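You operate a simulated robot arm through the tools that you are given. There is no shell and no other tool. Be economical: measure what you need, move in short steps, check, and stop when the job is done.

The job below is to be done with a simulated robot arm. You get a single attempt, and the scene is never put back.

TASK
Screw the lid on the red jar, stick PASS on the lid and file it in the box marked red.
Fine: push the box shut. Set down upright: jar.

Only the result counts: the job must be done as asked and must still hold three seconds after the hand-in. Knocking over, shifting, dropping, spilling or breaking anything else fails it. A push-on lid holds only when it is set on centred and level and pressed home; a screw cap is set on level and turned clockwise until tight.

THE ROBOT
A 6-joint arm with a two-finger parallel gripper, fixed in place. Base frame: the origin is at the foot of the arm, x ahead of it, y to its left, z up; the work surface is at about z = 850. Units: mm, degrees, N and s.
With the tool pointing down near the work surface it reaches from about 360 to 820 mm from the base axis. Its first joint turns from -166.0 to 166.0 degrees. Payload 3.91 kg.
The TCP is the grasp point between the finger pads, 30 mm short of the fingertips. In the tool frame z runs along the fingers and y along their closing line. The gripper opens to 110 mm. The fingers are 20 mm wide and 10 mm thick; the gripper's body (48 by 112 mm) begins 55 mm behind the TCP.
Orientation is that of the tool frame in the base frame, as a unit quaternion [w, x, y, z]. With the fingers straight down and closing along the base's y, the tool's x points along the base's -x, its y along +y and its z along -z.

THE INTERFACE
- The arm moves only by the tool servo_tool. Its argument "series" is text: rows parted by semicolons, each of 7 numbers parted by spaces: the turn, a rotation vector about the tool's x, y, z in units of 60 degrees (1.0 is 60 degrees), then the shift along the tool's x, y, z in units of 200 mm (1.0 is 200 mm), then the finger opening in mm, from 0 to 110. In form: wx wy wz x y z claw; .... A call has 1 to 12 rows; each row is the pose to reach, as a shift and turn from the pose commanded when the call began, along the tool's axes at that moment. A call with a number of a shift or a turn outside -1 to 1 is refused whole. Each row takes 0.2 s and may step no farther than 50 mm and 8.6 degrees from the row before; otherwise, or with a gripper value out of range, the whole call is refused. A pose out of reach is approached as far as the arm can. The call stops where the force on the tool passes 40 N (or 10 N more than at its start, if that is more) or the arm is blocked; 0.2 s more then pass. The fingers move at their own pace (about 45 mm/s each) and stop on an object; they squeeze with about 35 N. The grip force told is the motor's: it shows also when the fingers shut on nothing. Time passes only in rows, and 0.2 s behind the last, so rows that repeat a pose let the fingers close. The reply holds the time, the measured pose of the TCP, the force on the tool along the base axes, the opening and the grip force, in the units named above and with some noise, with the torque about the TCP (base axes, N m) and any sound that the robot's microphone picked up, and new pictures: "views" is both (left out), scene, wrist or none.
- Cameras (640 x 400 px; columns grow to the right, rows downward): "scene" is fixed at [412.4, -646.8, 1583.9]; the picture's right is [0.97, -0.24, 0.00], its down [-0.16, -0.67, -0.73] and it looks along [0.17, 0.71, -0.69] (base axes); focal length 284 px, centre (320, 200). "wrist" rides on the gripper at [77, 7, -114] in the tool frame; the picture's right is [-0.09, 1.00, 0.00], its down [-0.80, -0.07, -0.59] and it looks along [-0.59, -0.05, 0.80] (tool axes); focal length 270 px, centre (320, 200). There is no depth. A picture from a camera that has moved, and an enlarged one, comes with that camera's place and axes in the base frame and with its lens. The place of the scene camera against the robot may be out by one fixed shift of up to 25 mm in any direction.
- slide_trunk(by): slides the trunk up (or, below 0, down) by that many mm; the arm rides with it, the base frame stays. It gives what a move gives, with no picture.
- zoom(camera, box): a new picture of the part [left, top, right, bottom] of that camera's present view, enlarged. The clock stands still meanwhile.
- hand_in(): hands the job in; it is judged then, once.

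Work in short steps. Places have to be worked out from the pictures, the camera data and where the tool is seen: move nearer, look again, correct. Check each grasp and each placing, and mend what went wrong. You have 120 turns and 200 pictures in all, those below and enlarged ones among them. Open the gripper and draw the arm clear of the work before you hand the job in, unless the task says otherwise; then end with one line.

The tools are called after "Request:" by a JSON object that holds its "api" and its "payload". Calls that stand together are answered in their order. servo_tool: Moves the arm, as the interface text tells. Its arguments: {"type":"object","properties":{"series":{"type":"string"},"views":{"type":"string","enum":["both","scene","wrist","none"]}},"required":["series"]} The other tools are called the same way: slide_trunk (by) slides the trunk up or down; zoom (camera, box) takes an enlarged picture of a part of a camera's view; hand_in () hands the job in.

At the start:

```text
t: 0.0
tcp_pos: [405.4, 252.5, 1195.3]
tcp_rot: [-0.001, 0.0, 1.0, 0.001]
ft_force: [-0.8, -0.6, -0.1]
ft_torque: [0.01, 0.02, -0.01]
opening: 110.1
gripper_force: 0.2
trunk travel left (down, up): [-500.0, 110.0]
```

scene: 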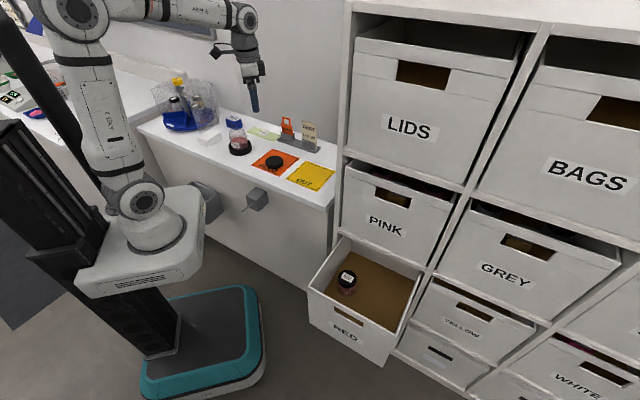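
wrist: 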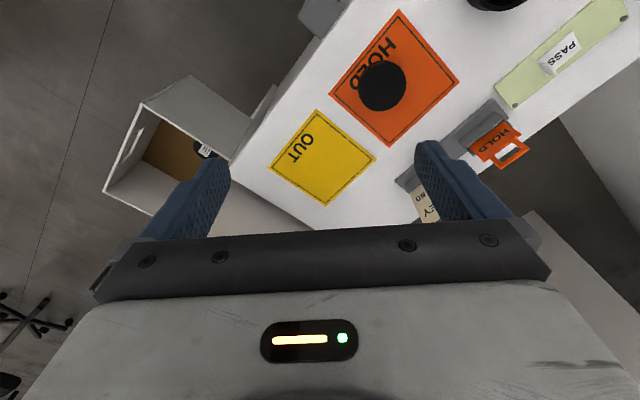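

The pictures show a bench with a jar, a lid on the HOLD mat, a PASS sticker on a green card, and an open red box. I zoom in for detail first.

Request:
{"api": "zoom", "payload": {"camera": "scene", "box": [140, 70, 350, 200]}}

Request:
{"api": "zoom", "payload": {"camera": "scene", "box": [290, 220, 450, 370]}}

Request:
{"api": "zoom", "payload": {"camera": "wrist", "box": [260, 0, 640, 230]}}

```text
3.05 times, centred on (245, 135) of scene
camera zoom: at [412.4, -646.8, 1583.9], right [0.97, -0.24, 0.0], down [-0.16, -0.67, -0.73], along [0.17, 0.71, -0.69], focal length 866 px, centre (549, 398)
```

zoom: 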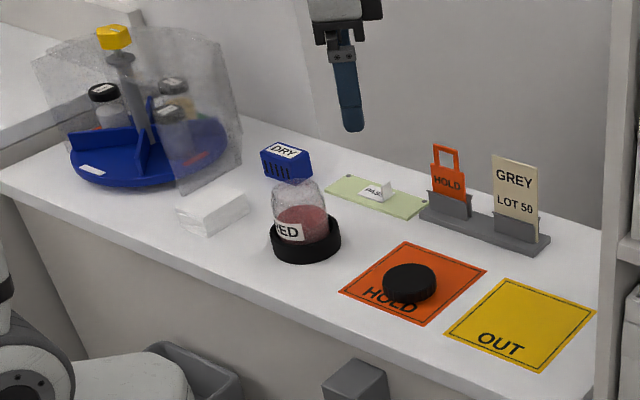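

```text
2.67 times, centred on (370, 295) of scene
camera zoom: at [412.4, -646.8, 1583.9], right [0.97, -0.24, 0.0], down [-0.16, -0.67, -0.73], along [0.17, 0.71, -0.69], focal length 757 px, centre (187, -53)
```

zoom: 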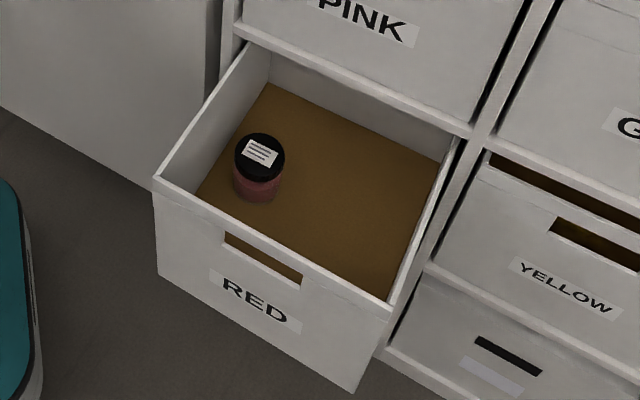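

```text
1.68 times, centred on (450, 115) of wrist
camera zoom: at [328.2, 260.0, 1309.1], right [0.09, 1.0, 0.0], down [0.8, -0.07, 0.59], along [0.59, -0.05, -0.8], focal length 455 px, centre (101, 343)
```

zoom: 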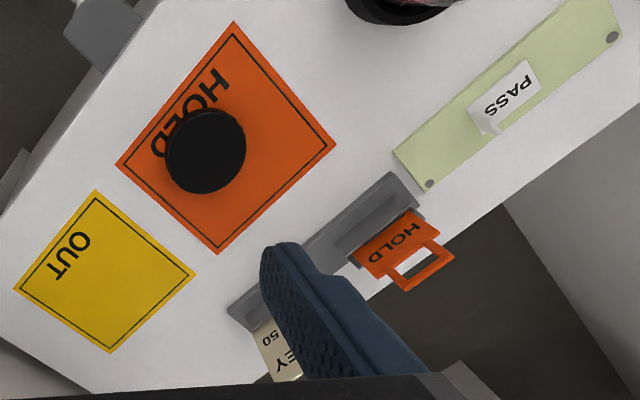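

I judge the lid to be near [443, 348] with a diameter of about 73 mm, the jar in its ring near [306, 492], and PASS near [420, 625]. I move above the lid for a better look.

Request:
{"api": "servo_tool", "payload": {"series": "0 0 0 -0.04 0.1 0.2 110;0 0 0 -0.08 0.2 0.4 110;0 0 0 -0.12 0.3 0.6 110;0 0 0 -0.15 0.4 0.8 110;0 0 0 -0.19 0.48 0.95 110"}}

```text
t: 1.2
tcp_pos: [445.8, 349.7, 1004.2]
tcp_rot: [0.0, 0.0, 1.0, -0.001]
ft_force: [-0.6, -0.1, -0.3]
ft_torque: [-0.03, 0.02, 0.0]
opening: 110.3
gripper_force: 0.2
trunk travel left (down, up): [-500.0, 110.0]
camera wrist: at [369.5, 357.0, 1118.6], right [0.09, 1.0, 0.0], down [0.8, -0.07, 0.59], along [0.59, -0.05, -0.8], focal length 270 px, centre (320, 200)
```

scene: 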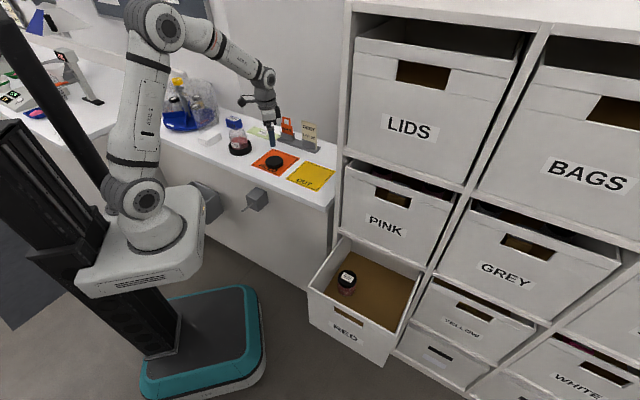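
wrist: 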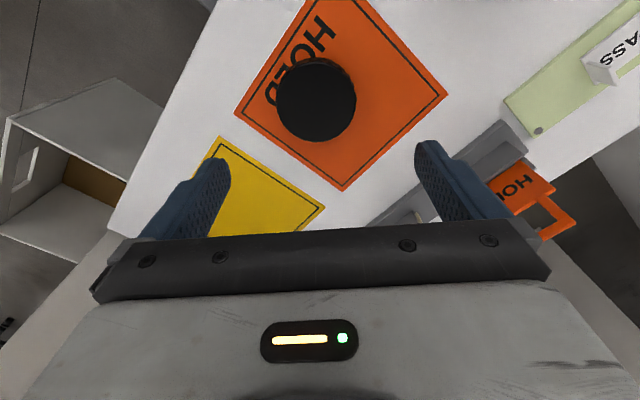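

The lid centre works out at [440, 347] with a radius of about 36 mm. I centre over it, descend so the fingertips are just above the mat, and close.

Request:
{"api": "servo_tool", "payload": {"series": "0 0 0 0.025 -0.013 0.2 110;0 0 0 0.025 -0.013 0.4 110;0 0 0 0.025 -0.013 0.5 110;0 0 0 0.025 -0.013 0.59 110;0 0 0 0.025 -0.013 0.59 110"}}

```text
t: 2.4
tcp_pos: [435.9, 346.7, 886.7]
tcp_rot: [0.0, -0.001, 1.0, 0.0]
ft_force: [-0.3, -0.3, -0.6]
ft_torque: [0.01, 0.01, 0.0]
opening: 110.1
gripper_force: 0.1
trunk travel left (down, up): [-500.0, 110.0]
camera wrist: at [360.4, 353.6, 1000.8], right [0.09, 1.0, 0.0], down [0.8, -0.07, 0.59], along [0.59, -0.05, -0.8], focal length 270 px, centre (320, 200)
```

scene: 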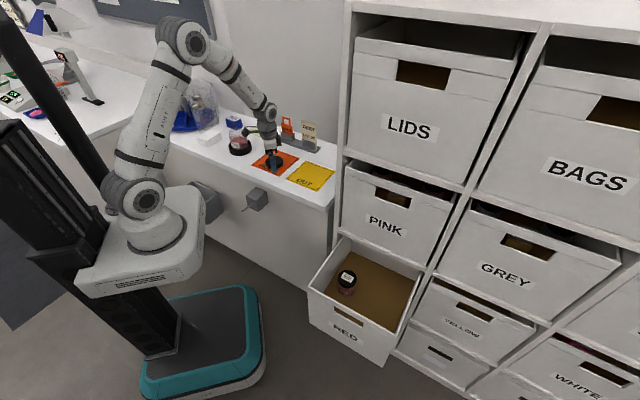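
wrist: 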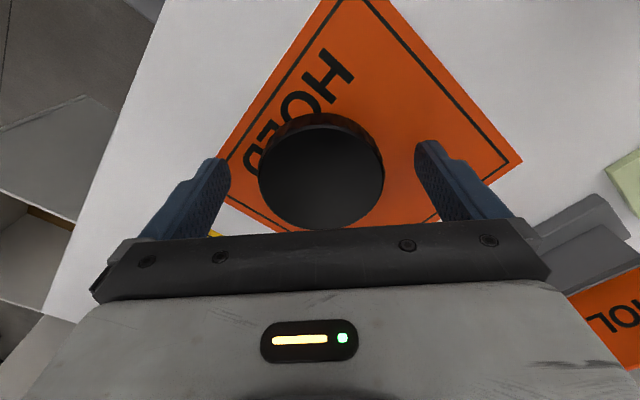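

The lid is about 3 mm ahead of the TCP and otherwise centred, so I nudge forward and close on it.

Request:
{"api": "servo_tool", "payload": {"series": "0 0 0 -0.012 0 0 110;0 0 0 -0.012 0 0.01 90;0 0 0 -0.012 0 0.01 60;0 0 0 -0.012 0 0.01 60;0 0 0 -0.012 0 0.01 60", "views": "wrist"}}

```text
t: 3.6
tcp_pos: [439.6, 346.5, 885.5]
tcp_rot: [0.0, 0.0, 1.0, 0.0]
ft_force: [0.3, 0.4, 0.1]
ft_torque: [0.03, -0.01, 0.03]
opening: 70.8
gripper_force: 35.0
trunk travel left (down, up): [-500.0, 110.0]
camera wrist: at [362.7, 353.1, 998.4], right [0.09, 1.0, 0.0], down [0.8, -0.07, 0.59], along [0.59, -0.05, -0.8], focal length 270 px, centre (320, 200)
```

wrist: 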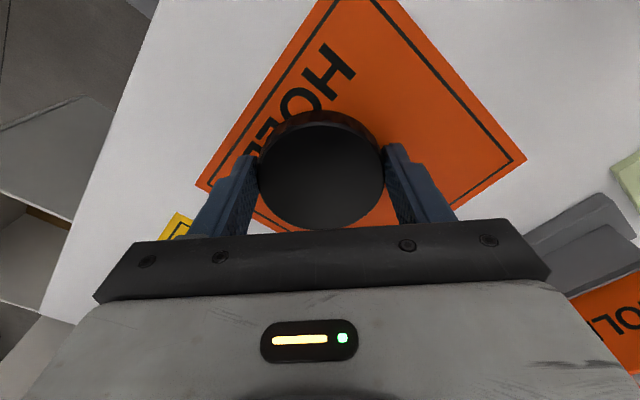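

The lid is gripped at 70.8 mm. I lift it straight up and move part way towards the jar to measure the jar mouth.

Request:
{"api": "servo_tool", "payload": {"series": "0 0 0 0 0 -0.2 60;0 0 0 0 0 -0.4 60;0 0 0 0 0 -0.6 60;0 0 0 0.1 0.1 -0.75 60;0 0 0 0.2 0.25 -0.75 60;0 0 0 0.25 0.4 -0.75 60;0 0 0 0.25 0.4 -0.75 60"}}

```text
t: 5.2
tcp_pos: [389.5, 429.6, 1038.2]
tcp_rot: [0.0, 0.0, 1.0, 0.0]
ft_force: [-0.6, 0.0, -1.1]
ft_torque: [0.02, -0.01, 0.01]
opening: 71.2
gripper_force: 35.1
trunk travel left (down, up): [-500.0, 110.0]
camera wrist: at [313.0, 436.6, 1151.3], right [0.09, 1.0, 0.0], down [0.8, -0.07, 0.59], along [0.59, -0.05, -0.8], focal length 270 px, centre (320, 200)
```

scene: 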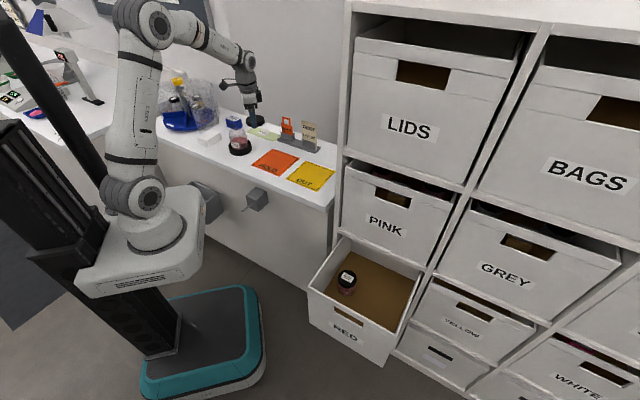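
wrist: 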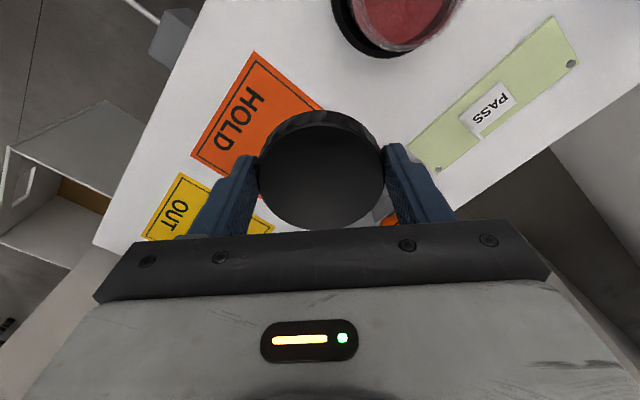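

The jar is at the top edge of the picture, so I step 45 mm in -x to bring it in.

Request:
{"api": "servo_tool", "payload": {"series": "0 0 0 0.12 0 -0.05 60;0 0 0 0.22 0 -0.1 60;0 0 0 0.22 0 -0.1 60", "views": "wrist"}}

Request:
{"api": "zoom", "payload": {"camera": "scene", "box": [180, 90, 290, 170]}}

```text
t: 6.0
tcp_pos: [346.3, 426.6, 1056.7]
tcp_rot: [0.001, 0.0, 1.0, 0.0]
ft_force: [0.8, 1.4, 0.0]
ft_torque: [-0.01, -0.01, -0.01]
opening: 71.0
gripper_force: 35.0
trunk travel left (down, up): [-500.0, 110.0]
camera wrist: at [270.0, 434.1, 1169.0], right [0.09, 1.0, 0.0], down [0.8, -0.07, 0.59], along [0.59, -0.05, -0.8], focal length 270 px, centre (320, 200)
```

wrist: 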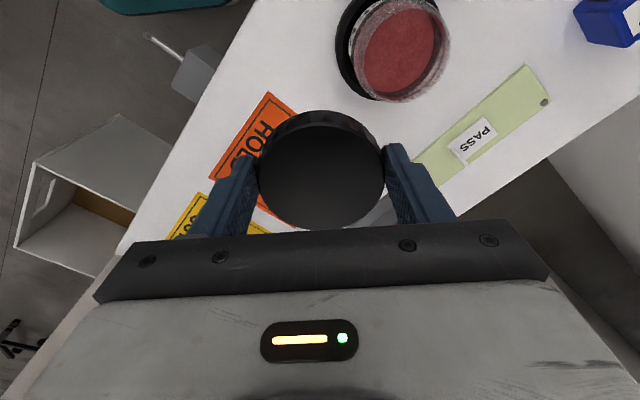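

```text
5.00 times, centred on (235, 130) of scene
camera zoom: at [412.4, -646.8, 1583.9], right [0.97, -0.24, 0.0], down [-0.16, -0.67, -0.73], along [0.17, 0.71, -0.69], focal length 1420 px, centre (745, 550)
```

zoom: 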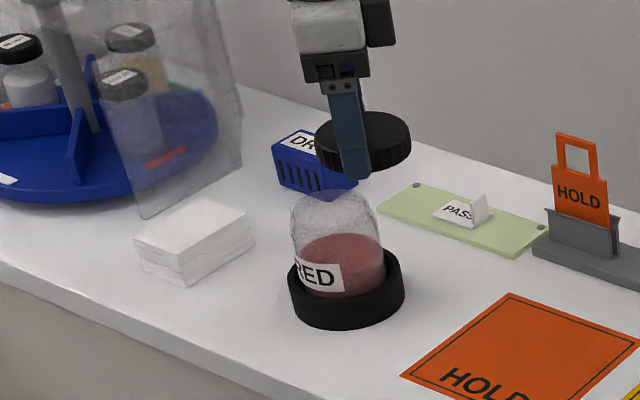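

The jar mouth is now in the wrist view, so I enlarge that part.

Request:
{"api": "zoom", "payload": {"camera": "wrist", "box": [310, 0, 500, 118]}}

Request:
{"api": "zoom", "payload": {"camera": "scene", "box": [220, 115, 260, 160]}}

```text
3.37 times, centred on (405, 59) of wrist
camera zoom: at [270.0, 434.1, 1169.0], right [0.09, 1.0, 0.0], down [0.8, -0.07, 0.59], along [0.59, -0.05, -0.8], focal length 910 px, centre (34, 675)
```

zoom: 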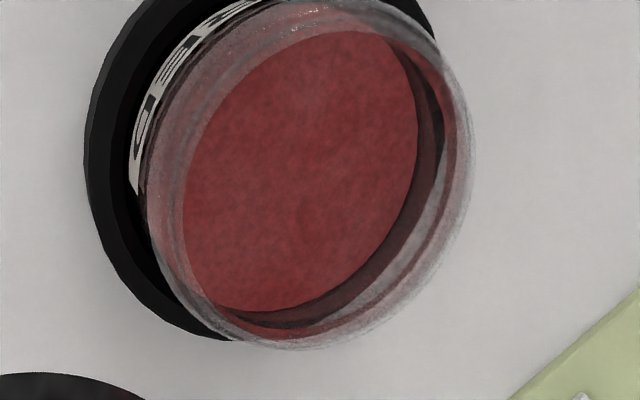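

```text
8.89 times, centred on (240, 138) of scene
camera zoom: at [412.4, -646.8, 1583.9], right [0.97, -0.24, 0.0], down [-0.16, -0.67, -0.73], along [0.17, 0.71, -0.69], focal length 2524 px, centre (1031, 756)
```

zoom: 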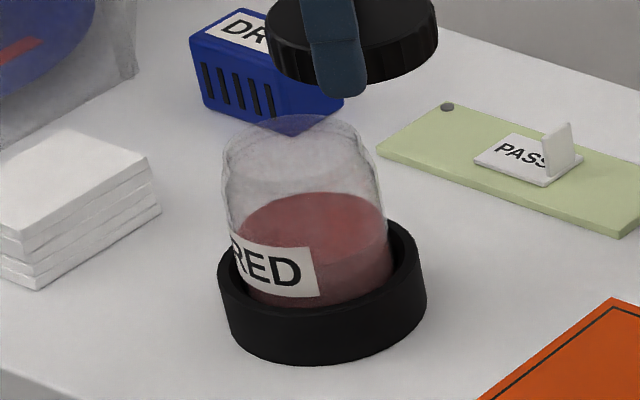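

The jar axis looks to be near [310, 493] with the mouth at z about 950. I shift slightly so that the whole mouth is visible and measure again.

Request:
{"api": "servo_tool", "payload": {"series": "0 0 0 0.1 -0.1 -0.1 60;0 0 0 0.18 -0.2 -0.2 60;0 0 0 0.18 -0.2 -0.2 60;0 0 0 0.18 -0.2 -0.2 60", "views": "none"}}

Request:
{"api": "zoom", "payload": {"camera": "wrist", "box": [320, 0, 520, 125]}}

```text
t: 7.0
tcp_pos: [313.5, 386.9, 1095.4]
tcp_rot: [0.0, 0.0, 1.0, 0.0]
ft_force: [-0.4, -0.3, -0.1]
ft_torque: [0.02, -0.03, 0.01]
opening: 71.2
gripper_force: 34.8
trunk travel left (down, up): [-500.0, 110.0]
```

```text
3.20 times, centred on (420, 62) of wrist
camera zoom: at [235.6, 393.8, 1208.2], right [0.09, 1.0, 0.0], down [0.8, -0.07, 0.59], along [0.59, -0.05, -0.8], focal length 865 px, centre (0, 640)
```

zoom: 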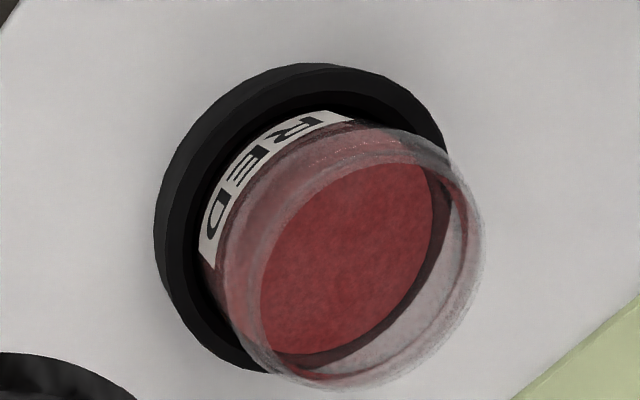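

Now the whole jar is visible; I enlarge further to find the mouth edge.

Request:
{"api": "zoom", "payload": {"camera": "wrist", "box": [375, 30, 485, 125]}}

```text
4.21 times, centred on (430, 78) of wrist
camera zoom: at [235.6, 393.8, 1208.2], right [0.09, 1.0, 0.0], down [0.8, -0.07, 0.59], along [0.59, -0.05, -0.8], focal length 1138 px, centre (-143, 716)
```

zoom: 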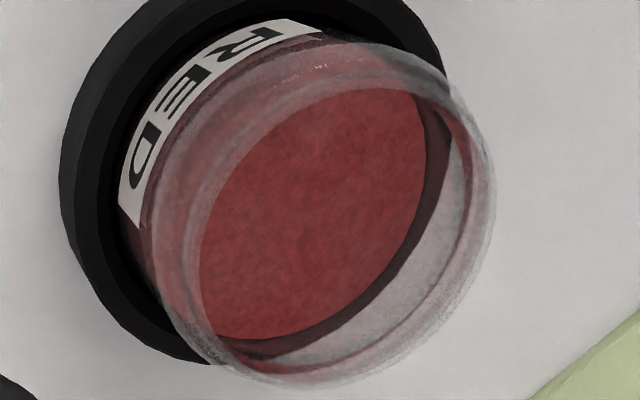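

One-sided views could bias the mouth position, so I look from the opposite side. I yaw +60° and move to about [402, 540].

Request:
{"api": "servo_tool", "payload": {"series": "0 0 0.125 -0.055 0.095 0 60;0 0 0.25 -0.11 0.19 0 60;0 0 0.375 -0.165 0.285 0 60;0 0 0.5 -0.22 0.38 0 60;0 0 0.625 -0.275 0.475 0 60;0 0 0.75 -0.33 0.57 0 60;0 0 0.875 -0.39 0.665 0 60;0 0 1 -0.445 0.765 0 60;0 0 1 -0.445 0.765 0 60"}}

```text
t: 9.0
tcp_pos: [400.5, 541.8, 1096.1]
tcp_rot: [0.0, 0.501, 0.866, 0.0]
ft_force: [-0.7, -0.4, -0.4]
ft_torque: [0.01, 0.0, -0.01]
opening: 70.9
gripper_force: 34.8
trunk travel left (down, up): [-500.0, 110.0]
camera wrist: at [368.1, 612.1, 1210.1], right [0.91, 0.42, 0.0], down [0.34, -0.73, 0.59], along [0.25, -0.54, -0.8], focal length 270 px, centre (320, 200)
```

scene: 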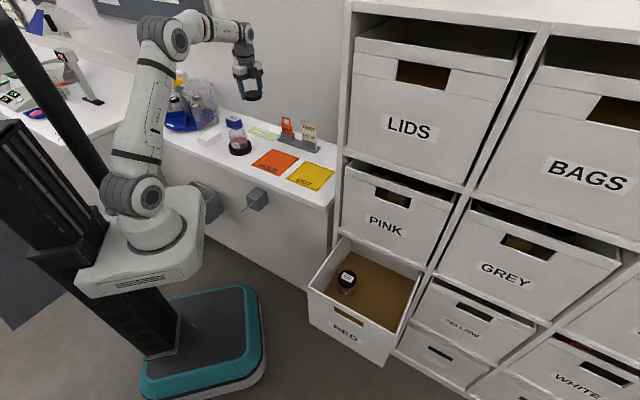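
wrist: 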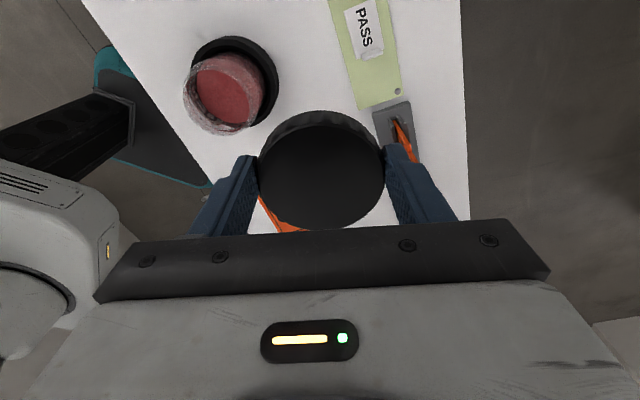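

Request:
{"api": "zoom", "payload": {"camera": "wrist", "box": [170, 40, 290, 140]}}

```text
4.00 times, centred on (230, 90) of wrist
camera zoom: at [368.1, 612.1, 1210.1], right [0.91, 0.42, 0.0], down [0.34, -0.73, 0.59], along [0.25, -0.54, -0.8], focal length 1081 px, centre (680, 640)
```

zoom: 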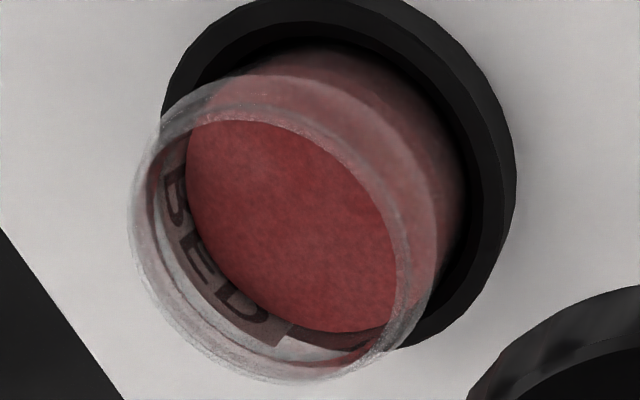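

Combining both views, the jar axis is at about [309, 497] and the mouth rim at z about 937. I move over it at a safe height and unwind the yaw to leave room for clockwise turns.

Request:
{"api": "servo_tool", "payload": {"series": "0 0 -0.125 0.0 -0.1 0 60;0 0 -0.25 0.01 -0.2 0 60;0 0 -0.375 0.02 -0.3 0.1 60;0 0 -0.5 0.03 -0.4 0.2 60;0 0 -0.625 0.035 -0.508 0.3 60;0 0 -0.75 0.035 -0.508 0.4 60;0 0 -0.875 0.035 -0.508 0.43 60;0 0 -1 0.035 -0.508 0.43 60;0 0 -1 0.035 -0.508 0.43 60", "views": "none"}}

Request:
{"api": "servo_tool", "payload": {"series": "0 0 -0.14 0 0 0 60;0 0 -0.28 0 0 0 60;0 0 -0.42 0 0 0 60;0 0 -0.56 0 0 0 60;0 0 -0.7 0 0 0 60;0 0 -0.84 0 0 0 60;0 0 -0.98 0 0 0 60;0 0 -1 0 0 0 60;0 0 -1 0 0 0 60"}}

Request:
{"api": "zoom", "payload": {"camera": "scene", "box": [210, 100, 270, 160]}}

```text
t: 11.0
tcp_pos: [306.2, 494.8, 1009.4]
tcp_rot: [0.001, -0.001, 1.0, 0.0]
ft_force: [0.0, 0.3, -1.1]
ft_torque: [0.0, -0.02, -0.02]
opening: 71.1
gripper_force: 34.9
trunk travel left (down, up): [-500.0, 110.0]
```

```text
t: 13.0
tcp_pos: [307.8, 495.8, 1009.0]
tcp_rot: [0.0, -0.5, 0.866, 0.0]
ft_force: [-0.1, -0.2, 0.4]
ft_torque: [-0.02, 0.01, -0.01]
opening: 71.4
gripper_force: 35.0
trunk travel left (down, up): [-500.0, 110.0]
camera wrist: at [263.5, 431.8, 1122.9], right [-0.82, 0.57, 0.0], down [0.46, 0.66, 0.59], along [0.34, 0.49, -0.8], focal length 270 px, centre (320, 200)
```

scene: 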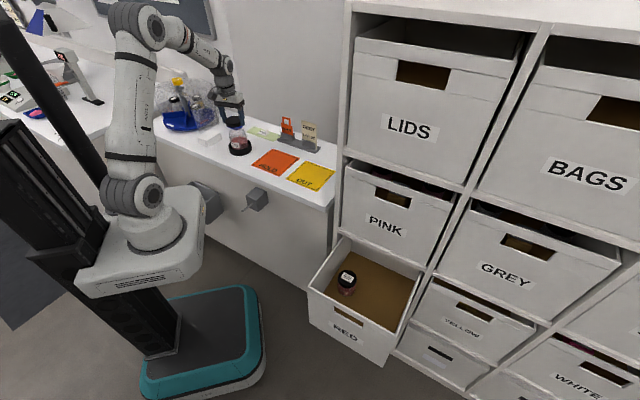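
wrist: 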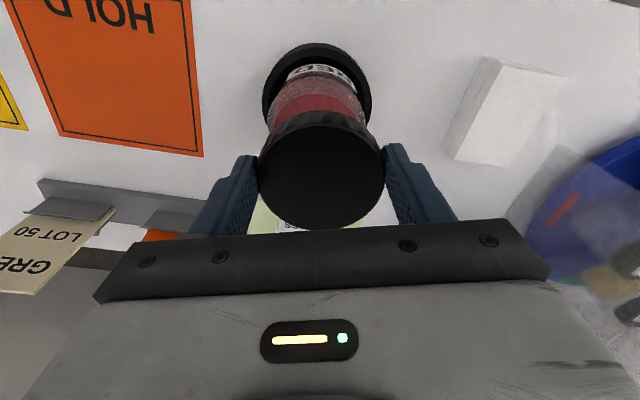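

```text
6.67 times, centred on (240, 130) of scene
camera zoom: at [412.4, -646.8, 1583.9], right [0.97, -0.24, 0.0], down [-0.16, -0.67, -0.73], along [0.17, 0.71, -0.69], focal length 1893 px, centre (853, 667)
```

zoom: 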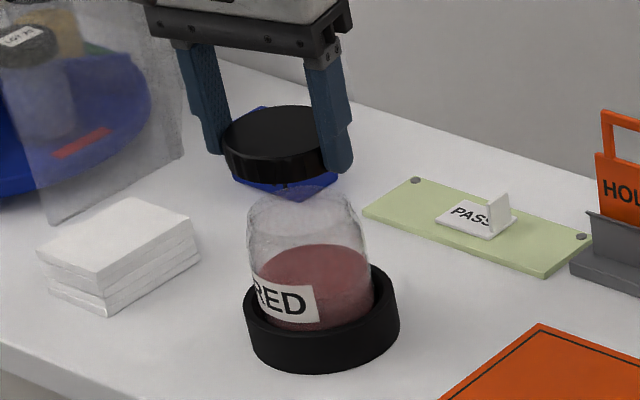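

The wrist view agrees with the jar position, but the scene view hints the lid may be a few mm to the left. I enlarge to check.

Request:
{"api": "zoom", "payload": {"camera": "scene", "box": [224, 108, 256, 158]}}

Request:
{"api": "zoom", "payload": {"camera": "wrist", "box": [240, 30, 400, 130]}}

```text
8.00 times, centred on (240, 133) of scene
camera zoom: at [412.4, -646.8, 1583.9], right [0.97, -0.24, 0.0], down [-0.16, -0.67, -0.73], along [0.17, 0.71, -0.69], focal length 2272 px, centre (960, 736)
```

zoom: 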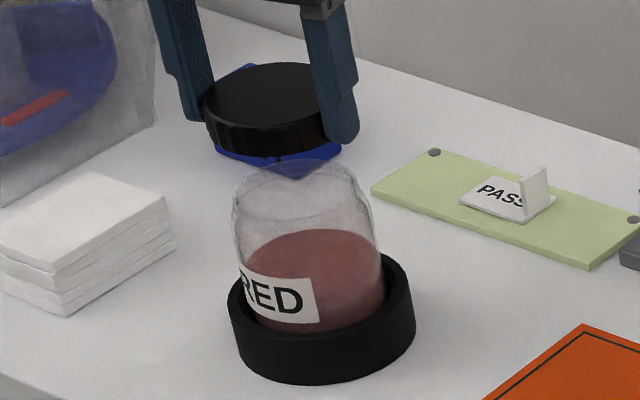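

```text
4.00 times, centred on (320, 80) of wrist
camera zoom: at [263.5, 431.8, 1122.9], right [-0.82, 0.57, 0.0], down [0.46, 0.66, 0.59], along [0.34, 0.49, -0.8], focal length 1081 px, centre (320, 680)
```

zoom: 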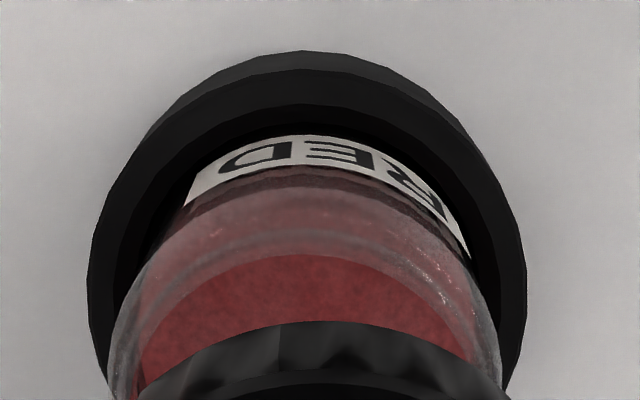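

Both views suggest moving the lid about 3 mm to +x. I correct and descend to just above the rim.

Request:
{"api": "servo_tool", "payload": {"series": "0 0 0 -0.003 -0.016 0.05 60;0 0 0 -0.003 -0.016 0.12 60;0 0 0 -0.003 -0.016 0.12 60", "views": "none"}}

Request:
{"api": "zoom", "payload": {"camera": "scene", "box": [224, 108, 256, 158]}}

Request:
{"api": "zoom", "payload": {"camera": "wrist", "box": [240, 30, 400, 130]}}

```text
t: 13.8
tcp_pos: [311.8, 492.9, 984.1]
tcp_rot: [-0.001, -0.5, 0.866, 0.0]
ft_force: [0.3, -0.2, 0.3]
ft_torque: [0.02, 0.0, -0.02]
opening: 71.1
gripper_force: 35.3
trunk travel left (down, up): [-500.0, 110.0]
```

```text
8.00 times, centred on (240, 133) of scene
camera zoom: at [412.4, -646.8, 1583.9], right [0.97, -0.24, 0.0], down [-0.16, -0.67, -0.73], along [0.17, 0.71, -0.69], focal length 2272 px, centre (960, 736)
```

zoom: 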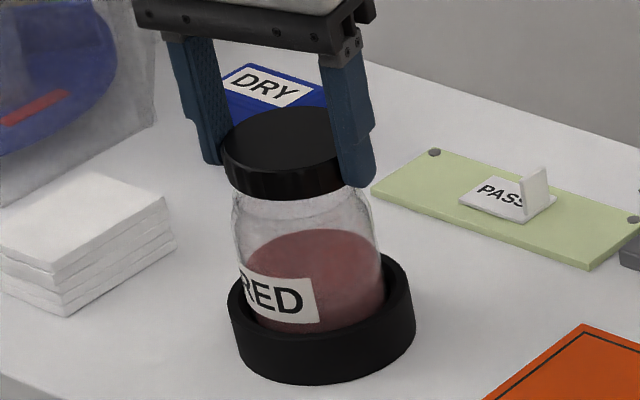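

```text
4.00 times, centred on (320, 80) of wrist
camera zoom: at [267.4, 430.2, 1097.7], right [-0.82, 0.57, 0.0], down [0.46, 0.66, 0.59], along [0.34, 0.49, -0.8], focal length 1081 px, centre (320, 680)
```

zoom: 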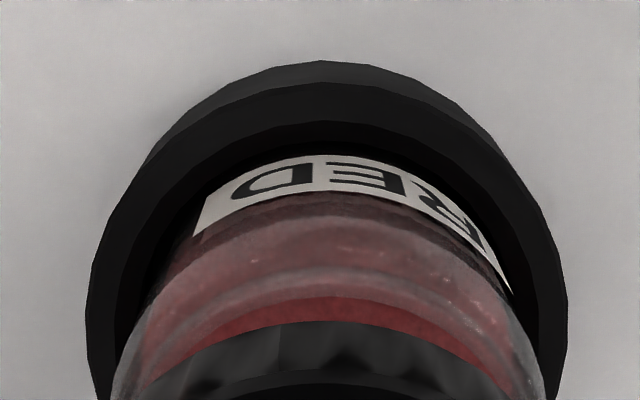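

Both views now show the lid centred. I lower in small steps and watch the force.

Request:
{"api": "servo_tool", "payload": {"series": "0 0 0 0 0 0.01 60;0 0 0 0 0 0.02 60;0 0 0 0 0 0.03 60;0 0 0 0 0 0.04 60;0 0 0 0 0 0.05 60;0 0 0 0 0 0.06 60", "views": "none"}}

Request:
{"api": "zoom", "payload": {"camera": "scene", "box": [224, 108, 256, 158]}}

```text
t: 15.2
tcp_pos: [312.3, 493.5, 972.8]
tcp_rot: [0.0, -0.5, 0.866, 0.0]
ft_force: [-0.1, 0.1, 0.2]
ft_torque: [0.0, -0.03, -0.01]
opening: 71.1
gripper_force: 35.0
trunk travel left (down, up): [-500.0, 110.0]
```

```text
8.00 times, centred on (240, 133) of scene
camera zoom: at [412.4, -646.8, 1583.9], right [0.97, -0.24, 0.0], down [-0.16, -0.67, -0.73], along [0.17, 0.71, -0.69], focal length 2272 px, centre (960, 736)
```

zoom: 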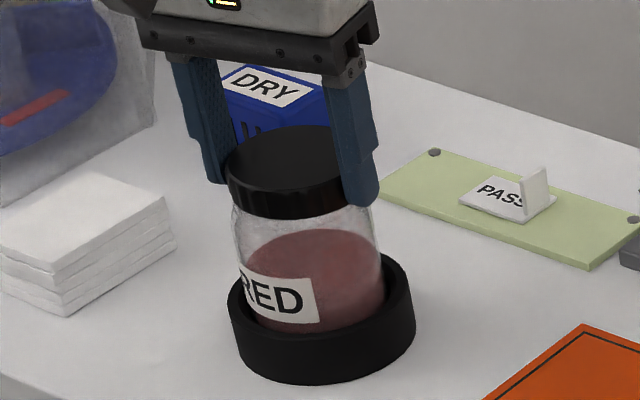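

No contact yet. I continue down in 1 mm steps.

Request:
{"api": "servo_tool", "payload": {"series": "0 0 0 0 0 0.01 60;0 0 0 0 0 0.015 60;0 0 0 0 0 0.02 60;0 0 0 0 0 0.025 60;0 0 0 0 0 0.03 60;0 0 0 0 0 0.03 60", "views": "none"}}

```text
t: 16.6
tcp_pos: [310.5, 491.7, 966.7]
tcp_rot: [0.0, -0.5, 0.866, -0.001]
ft_force: [-0.2, -0.4, 0.4]
ft_torque: [-0.01, 0.04, 0.0]
opening: 71.4
gripper_force: 34.9
trunk travel left (down, up): [-500.0, 110.0]
```

Request:
{"api": "servo_tool", "payload": {"series": "0 0 0 0 0 0.01 60;0 0 0 0 0 0.015 60;0 0 0 0 0 0.02 60;0 0 0 0 0 0.025 60;0 0 0 0 0 0.03 60;0 0 0 0 0 0.035 60;0 0 0 0 0 0.04 60", "views": "none"}}

Request:
{"api": "zoom", "payload": {"camera": "scene", "box": [224, 108, 256, 158]}}

Request:
{"api": "zoom", "payload": {"camera": "wrist", "box": [240, 30, 400, 130]}}

```text
t: 18.2
tcp_pos: [310.2, 493.7, 963.6]
tcp_rot: [0.003, -0.5, 0.866, 0.001]
ft_force: [-4.1, -7.6, 29.4]
ft_torque: [-0.02, 0.02, 0.0]
opening: 71.1
gripper_force: 35.2
trunk travel left (down, up): [-500.0, 110.0]
```

```text
8.00 times, centred on (240, 133) of scene
camera zoom: at [412.4, -646.8, 1583.9], right [0.97, -0.24, 0.0], down [-0.16, -0.67, -0.73], along [0.17, 0.71, -0.69], focal length 2272 px, centre (960, 736)
```

zoom: 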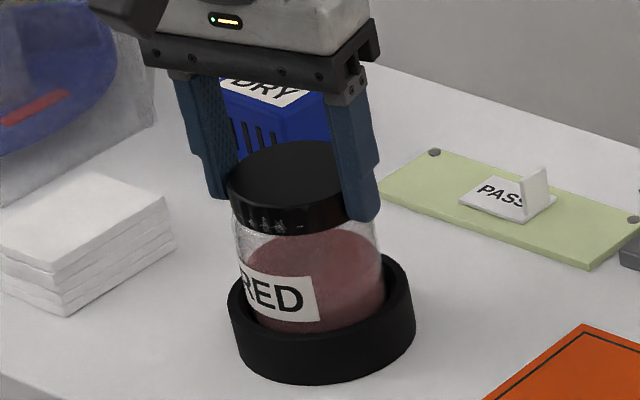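

```text
4.00 times, centred on (320, 80) of wrist
camera zoom: at [265.8, 429.7, 1076.8], right [-0.82, 0.57, 0.0], down [0.46, 0.66, 0.6], along [0.34, 0.49, -0.8], focal length 1081 px, centre (320, 680)
```

zoom: 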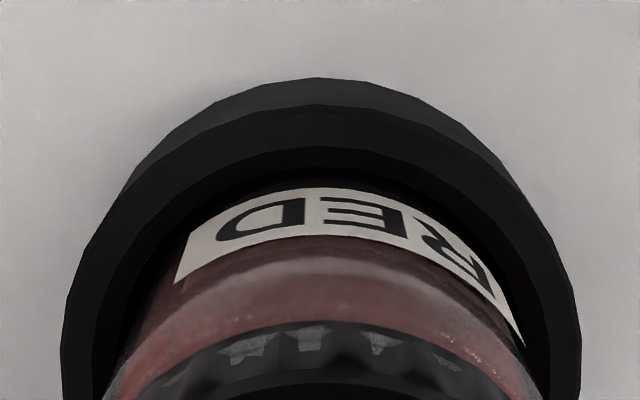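

Contact at z about 963 with 29 N, so the lid is on the threads. I ease slightly towards where the side force pushes and start turning clockwise.

Request:
{"api": "servo_tool", "payload": {"series": "0 0 0 0.004 0 -0.008 60;0 0 0.1 0.004 0 -0.008 60;0 0 0.2 0.004 0 -0.008 60;0 0 0.3 0.004 0 -0.008 60;0 0 0.4 0.004 0 -0.008 60;0 0 0.5 0.004 0 -0.006 60", "views": "none"}}

```text
t: 19.3
tcp_pos: [308.1, 492.7, 963.2]
tcp_rot: [0.001, -0.356, 0.935, 0.002]
ft_force: [-9.6, -6.9, 19.4]
ft_torque: [-0.52, 0.34, 0.01]
opening: 71.2
gripper_force: 35.2
trunk travel left (down, up): [-500.0, 110.0]
stopped in row 5: the force on the tool passed its limit at 48 N (the readings are from after the stop); the commanded pose is now the measured one
```

The force limit tripped during the turn. I look closely before going on.

Request:
{"api": "zoom", "payload": {"camera": "scene", "box": [224, 108, 256, 158]}}

Request:
{"api": "zoom", "payload": {"camera": "wrist", "box": [200, 20, 440, 240]}}

```text
8.00 times, centred on (240, 133) of scene
camera zoom: at [412.4, -646.8, 1583.9], right [0.97, -0.24, 0.0], down [-0.16, -0.67, -0.73], along [0.17, 0.71, -0.69], focal length 2272 px, centre (960, 736)
```

zoom: 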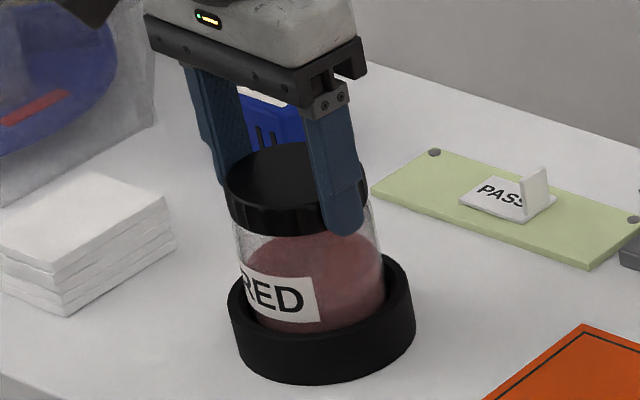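

```text
1.82 times, centred on (320, 130) of wrist
camera zoom: at [246.0, 445.5, 1077.0], right [-0.6, 0.8, 0.0], down [0.64, 0.48, 0.6], along [0.48, 0.36, -0.8], focal length 491 px, centre (320, 327)
```

zoom: 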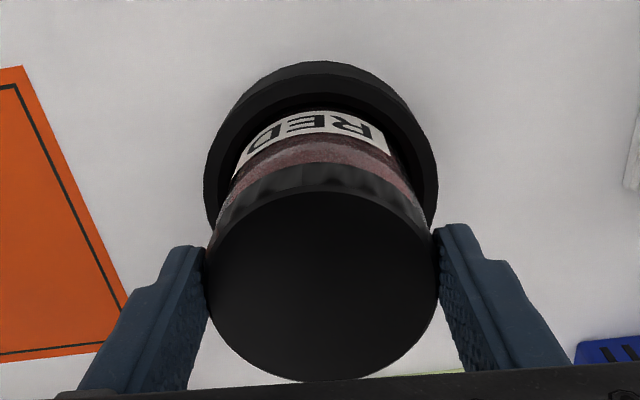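

Sideways force appeared during the turn. I lift a few mm, unload and touch down gently to read the contact cleanly.

Request:
{"api": "servo_tool", "payload": {"series": "0 0 0 0 0 -0.02 60;0 0 0 0 0 -0.03 60;0 0 0 0 0 -0.03 60", "views": "none"}}

Request:
{"api": "servo_tool", "payload": {"series": "0 0 0 0 0 0.01 60;0 0 0 0 0 0.02 60;0 0 0 0 0 0.025 60;0 0 0 0 0 0.03 60", "views": "none"}}

```text
t: 20.1
tcp_pos: [309.0, 493.5, 966.3]
tcp_rot: [0.0, -0.356, 0.934, 0.0]
ft_force: [-6.4, -4.6, -8.6]
ft_torque: [-0.43, 0.74, -0.02]
opening: 71.1
gripper_force: 35.4
trunk travel left (down, up): [-500.0, 110.0]
```

```text
t: 21.1
tcp_pos: [308.0, 493.3, 963.1]
tcp_rot: [0.002, -0.356, 0.934, 0.004]
ft_force: [-5.5, -5.8, 17.6]
ft_torque: [-0.26, -0.01, 0.0]
opening: 71.0
gripper_force: 34.7
trunk travel left (down, up): [-500.0, 110.0]
```

Pulling up gave -8.6 N, so the lid is engaged on the jar. I relieve the lateral load with a 1.6 mm shift along tool +x.

Request:
{"api": "servo_tool", "payload": {"series": "0 0 0 0.004 0 -0.003 60;0 0 0 0.008 0 -0.005 60;0 0 0 0.008 0 -0.005 60", "views": "none"}}

```text
t: 21.9
tcp_pos: [308.9, 493.2, 964.0]
tcp_rot: [0.003, -0.355, 0.935, 0.004]
ft_force: [1.5, 6.9, 23.6]
ft_torque: [0.8, -1.0, 0.14]
opening: 71.2
gripper_force: 35.3
trunk travel left (down, up): [-500.0, 110.0]
```

The lateral force changed sign, so the centre is about half way. I go back 0.7 mm and turn clockwise again.

Request:
{"api": "servo_tool", "payload": {"series": "0 0 0 -0.0035 0 0 60;0 0 0.07 -0.0035 0 0 60;0 0 0.14 -0.0035 0 0 60;0 0 0.21 -0.0035 0 0 60;0 0 0.28 -0.0035 0 0 60", "views": "none"}}

```text
t: 23.1
tcp_pos: [308.2, 494.0, 962.4]
tcp_rot: [0.002, -0.215, 0.977, 0.002]
ft_force: [-1.0, 9.7, 33.3]
ft_torque: [0.21, -0.23, 0.6]
opening: 71.4
gripper_force: 34.9
trunk travel left (down, up): [-500.0, 110.0]
```

The turn works with a resisting torque of 0.6 N m. I ease off the pressure and keep turning.

Request:
{"api": "servo_tool", "payload": {"series": "0 0 0 0 -0.003 -0.008 60;0 0 0.08 0 -0.003 -0.008 60;0 0 0.16 0 -0.003 -0.008 60;0 0 0.24 0 -0.003 -0.008 60;0 0 0.32 0 -0.003 -0.008 60;0 0 0.4 0 -0.003 -0.008 60", "views": "none"}}

```text
t: 24.5
tcp_pos: [307.0, 493.1, 964.0]
tcp_rot: [0.0, -0.008, 1.0, 0.001]
ft_force: [-7.4, 16.3, 10.3]
ft_torque: [1.34, 0.54, 0.37]
opening: 71.1
gripper_force: 35.2
trunk travel left (down, up): [-500.0, 110.0]
```

I relieve the lateral load (mostly +y) and turn on.

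Request:
{"api": "servo_tool", "payload": {"series": "0 0 0 0.003 0.008 0 60;0 0 0 0.003 0.008 0 60", "views": "none"}}

Request:
{"api": "zoom", "payload": {"camera": "scene", "box": [224, 108, 256, 158]}}

Request:
{"api": "zoom", "payload": {"camera": "wrist", "box": [200, 20, 440, 240]}}

```text
t: 25.1
tcp_pos: [309.0, 493.5, 962.7]
tcp_rot: [0.001, -0.007, 1.0, -0.001]
ft_force: [-4.6, 9.6, 11.1]
ft_torque: [0.71, 0.08, 0.28]
opening: 70.9
gripper_force: 34.8
trunk travel left (down, up): [-500.0, 110.0]
```

```text
8.00 times, centred on (240, 133) of scene
camera zoom: at [412.4, -646.8, 1583.9], right [0.97, -0.24, 0.0], down [-0.16, -0.67, -0.73], along [0.17, 0.71, -0.69], focal length 2272 px, centre (960, 736)
```

zoom: 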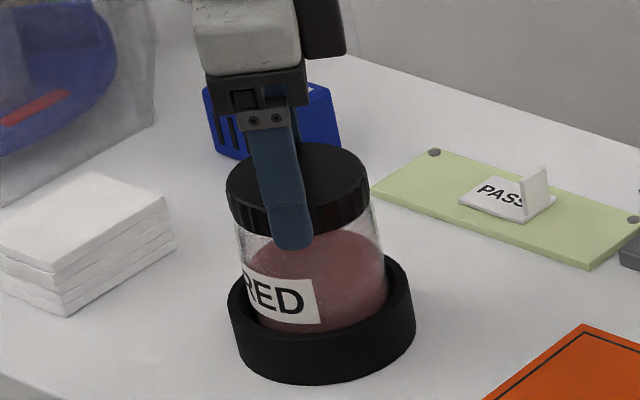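

```text
1.82 times, centred on (320, 130) of wrist
camera zoom: at [230.8, 498.9, 1077.3], right [0.07, 1.0, 0.0], down [0.8, -0.06, 0.6], along [0.59, -0.04, -0.8], focal length 491 px, centre (320, 327)
```

zoom: 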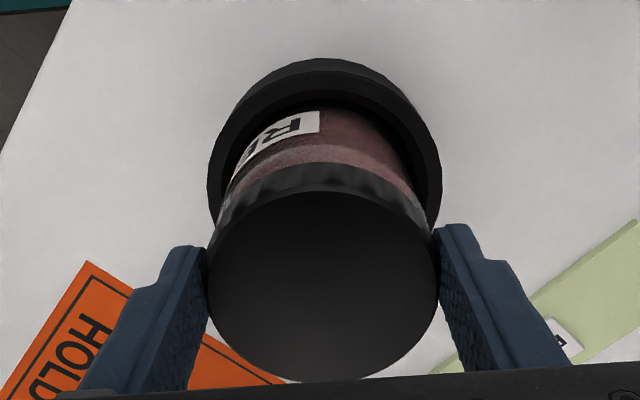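

The label stays put, so the jar is held while the lid turns. I relieve a bit more in y and turn another 55°.

Request:
{"api": "servo_tool", "payload": {"series": "0 0 0.1 0.002 0.004 0 60;0 0 0.2 0.002 0.004 0 60;0 0 0.3 0.002 0.004 0 60;0 0 0.4 0.002 0.004 0 60;0 0 0.5 0.002 0.004 0.0 60", "views": "none"}}

```text
t: 26.3
tcp_pos: [307.7, 495.9, 964.1]
tcp_rot: [0.001, 0.253, 0.968, 0.001]
ft_force: [-4.1, 9.9, 8.2]
ft_torque: [0.72, 0.16, 0.31]
opening: 71.0
gripper_force: 35.0
trunk travel left (down, up): [-500.0, 110.0]
```

Now at +29° yaw with moderate torque. I continue turning, with a small relief.

Request:
{"api": "servo_tool", "payload": {"series": "0 0 0.1 0.004 0.004 0.002 60;0 0 0.2 0.004 0.004 0.004 60;0 0 0.3 0.004 0.004 0.004 60;0 0 0.4 0.004 0.004 0.004 60;0 0 0.5 0.004 0.004 0.004 60;0 0 0.6 0.004 0.004 0.004 60", "views": "none"}}

```text
t: 27.7
tcp_pos: [309.2, 497.1, 964.5]
tcp_rot: [-0.001, 0.539, 0.842, 0.002]
ft_force: [15.5, 13.9, 19.2]
ft_torque: [0.69, -1.41, 0.73]
opening: 70.9
gripper_force: 35.1
trunk travel left (down, up): [-500.0, 110.0]
```

The side load rotates with the gripper, so the lid axis is a little off along tool y. I correct for that and continue turning.

Request:
{"api": "servo_tool", "payload": {"series": "0 0 0 0.003 0.008 0 60;0 0 0.1 0.003 0.008 0 60;0 0 0.2 0.003 0.008 0 60;0 0 0.3 0.003 0.008 0 60;0 0 0.4 0.003 0.008 0 60", "views": "none"}}

Request:
{"api": "zoom", "payload": {"camera": "scene", "box": [224, 108, 256, 158]}}

```text
t: 28.9
tcp_pos: [310.5, 497.1, 964.0]
tcp_rot: [-0.001, 0.702, 0.712, 0.001]
ft_force: [18.0, 6.6, 15.0]
ft_torque: [0.1, -1.34, 0.66]
opening: 71.0
gripper_force: 34.9
trunk travel left (down, up): [-500.0, 110.0]
```

```text
8.00 times, centred on (240, 133) of scene
camera zoom: at [412.4, -646.8, 1583.9], right [0.97, -0.24, 0.0], down [-0.16, -0.67, -0.73], along [0.17, 0.71, -0.69], focal length 2272 px, centre (960, 736)
```

zoom: 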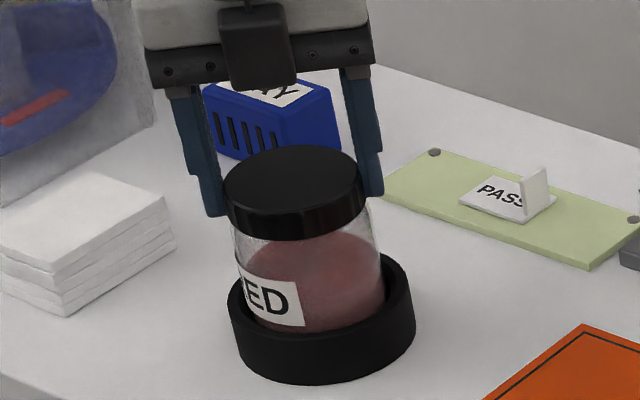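

The jar itself turned slightly in the last step, which suggests the lid is becoming tight. I relieve the side load, open, and look.

Request:
{"api": "servo_tool", "payload": {"series": "0 0 0 0.002 0.01 -0.006 60;0 0 0 0.002 0.01 -0.006 60;0 0 0 0.002 0.01 -0.006 84;0 0 0 0.002 0.01 -0.006 95;0 0 0 0.002 0.01 -0.006 95", "views": "wrist"}}

Request:
{"api": "zoom", "payload": {"camera": "scene", "box": [224, 108, 256, 158]}}

```text
t: 30.1
tcp_pos: [310.4, 497.1, 965.1]
tcp_rot: [-0.001, 0.702, 0.713, 0.001]
ft_force: [-0.2, -0.2, 0.2]
ft_torque: [-0.03, -0.02, -0.01]
opening: 95.2
gripper_force: 0.0
trunk travel left (down, up): [-500.0, 110.0]
camera wrist: at [316.9, 574.6, 1078.0], right [1.0, -0.07, 0.0], down [-0.06, -0.8, 0.59], along [-0.04, -0.59, -0.8], focal length 270 px, centre (320, 200)
```

wrist: 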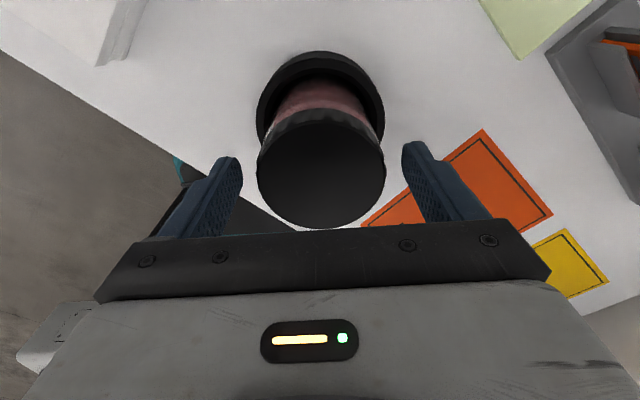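

```text
8.00 times, centred on (240, 133) of scene
camera zoom: at [412.4, -646.8, 1583.9], right [0.97, -0.24, 0.0], down [-0.16, -0.67, -0.73], along [0.17, 0.71, -0.69], focal length 2272 px, centre (960, 736)
```

zoom: 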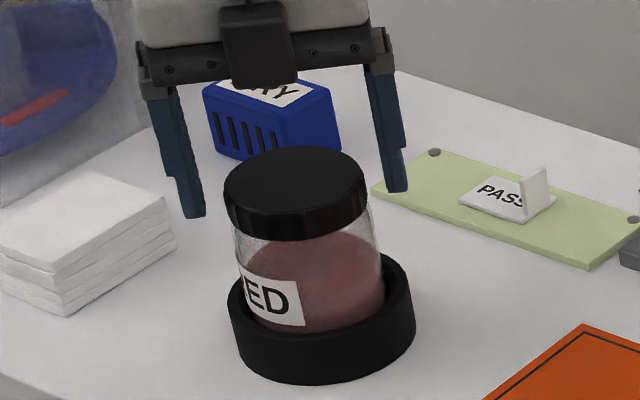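

The lid sits level on the jar. I rotate the open gripper back by about 115° to regrip and test tightness.

Request:
{"api": "servo_tool", "payload": {"series": "0 0 -0.14 0 0 0 95;0 0 -0.28 0 0 0 95;0 0 -0.42 0 0 0 95;0 0 -0.56 0 0 0 95;0 0 -0.7 0 0 0 95;0 0 -0.84 0 0 0 95;0 0 -0.98 0 0 0 95;0 0 -1 0 0 0 95", "views": "none"}}

Request:
{"api": "servo_tool", "payload": {"series": "0 0 -0.14 0 0 0 95;0 0 -0.28 0 0 0 95;0 0 -0.42 0 0 0 95;0 0 -0.56 0 0 0 95;0 0 -0.7 0 0 0 95;0 0 -0.84 0 0 0 95;0 0 -0.98 0 0 0 95;0 0 -1 0 0 0 95;0 0 -1 0 0 0 95", "views": "none"}}

Request:
{"api": "zoom", "payload": {"camera": "wrist", "box": [160, 20, 480, 240]}}

```text
t: 31.9
tcp_pos: [312.1, 497.2, 964.2]
tcp_rot: [-0.001, 0.251, 0.968, 0.001]
ft_force: [0.3, -0.1, -0.4]
ft_torque: [-0.02, 0.02, -0.03]
opening: 94.9
gripper_force: 0.0
trunk travel left (down, up): [-500.0, 110.0]
```

```text
t: 33.9
tcp_pos: [311.6, 497.1, 965.4]
tcp_rot: [0.0, -0.267, 0.964, 0.0]
ft_force: [0.0, -0.3, -1.0]
ft_torque: [0.02, -0.02, -0.02]
opening: 94.7
gripper_force: 0.0
trunk travel left (down, up): [-500.0, 110.0]
```

```text
1.82 times, centred on (320, 130) of wrist
camera zoom: at [242.7, 463.7, 1078.8], right [-0.44, 0.9, 0.0], down [0.72, 0.35, 0.6], along [0.53, 0.26, -0.8], focal length 491 px, centre (320, 327)
```

zoom: 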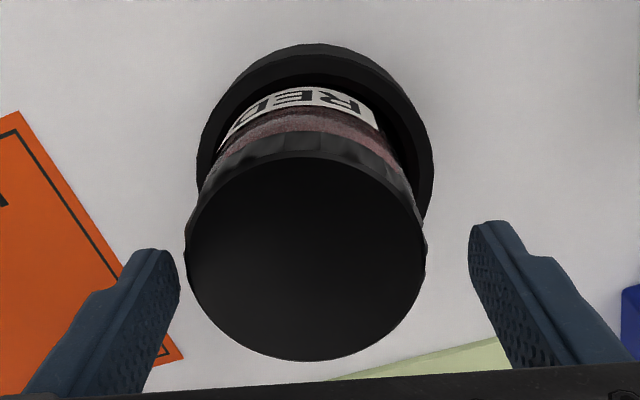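

The lid is about 4–5 mm off to the left finger: it was originally gripped a few mm ahead of the TCP, which explains the rotating side load. I recentre and grip again.

Request:
{"api": "servo_tool", "payload": {"series": "0 0 0 0.0125 -0.0225 0.004 95;0 0 0 0.0125 -0.0225 0.004 95", "views": "none"}}

Request:
{"api": "zoom", "payload": {"camera": "wrist", "box": [160, 20, 480, 240]}}

```text
t: 34.5
tcp_pos: [312.0, 491.5, 964.8]
tcp_rot: [0.0, -0.266, 0.964, 0.001]
ft_force: [-0.2, -0.2, 0.2]
ft_torque: [0.01, -0.02, -0.01]
opening: 95.0
gripper_force: 0.1
trunk travel left (down, up): [-500.0, 110.0]
```

```text
1.82 times, centred on (320, 130) of wrist
camera zoom: at [242.4, 458.2, 1077.5], right [-0.44, 0.9, 0.0], down [0.72, 0.35, 0.6], along [0.53, 0.26, -0.8], focal length 491 px, centre (320, 327)
```

zoom: 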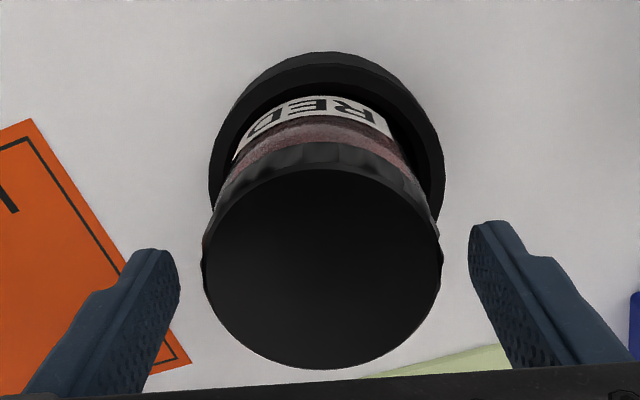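

Now the lid is centred between the fingers. I close and turn 24° as a tightness test.

Request:
{"api": "servo_tool", "payload": {"series": "0 0 0 0 0 0 70;0 0 0 0 0 0 60;0 0 0 0 0 0 60;0 0 0 0 0 0 60", "views": "none"}}

Request:
{"api": "servo_tool", "payload": {"series": "0 0 0.1 0 0 0 60;0 0 0.2 0 0 0 60;0 0 0.3 0 0 0 60;0 0 0.4 0 0 0 60", "views": "none"}}

Request:
{"api": "zoom", "payload": {"camera": "scene", "box": [224, 108, 256, 158]}}

```text
t: 35.5
tcp_pos: [311.6, 491.9, 964.0]
tcp_rot: [0.0, -0.266, 0.964, 0.001]
ft_force: [-0.8, 1.8, -0.5]
ft_torque: [0.11, 0.06, 0.04]
opening: 70.6
gripper_force: 35.3
trunk travel left (down, up): [-500.0, 110.0]
```

```text
t: 36.5
tcp_pos: [311.6, 493.1, 964.1]
tcp_rot: [-0.001, -0.06, 0.998, 0.0]
ft_force: [-0.5, -0.8, -1.1]
ft_torque: [-0.02, -0.03, 0.0]
opening: 70.2
gripper_force: 34.7
trunk travel left (down, up): [-500.0, 110.0]
```

```text
8.00 times, centred on (240, 133) of scene
camera zoom: at [412.4, -646.8, 1583.9], right [0.97, -0.24, 0.0], down [-0.16, -0.67, -0.73], along [0.17, 0.71, -0.69], focal length 2272 px, centre (960, 736)
```

zoom: 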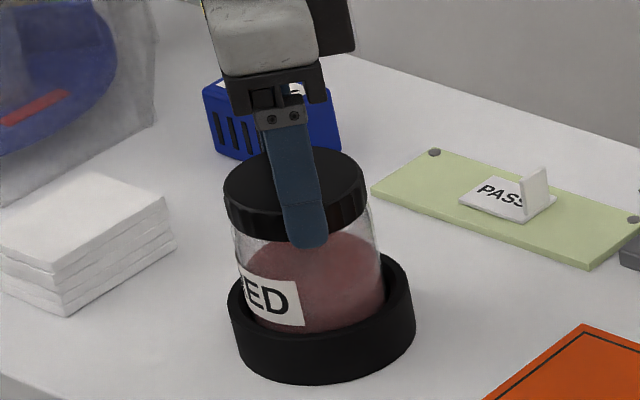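

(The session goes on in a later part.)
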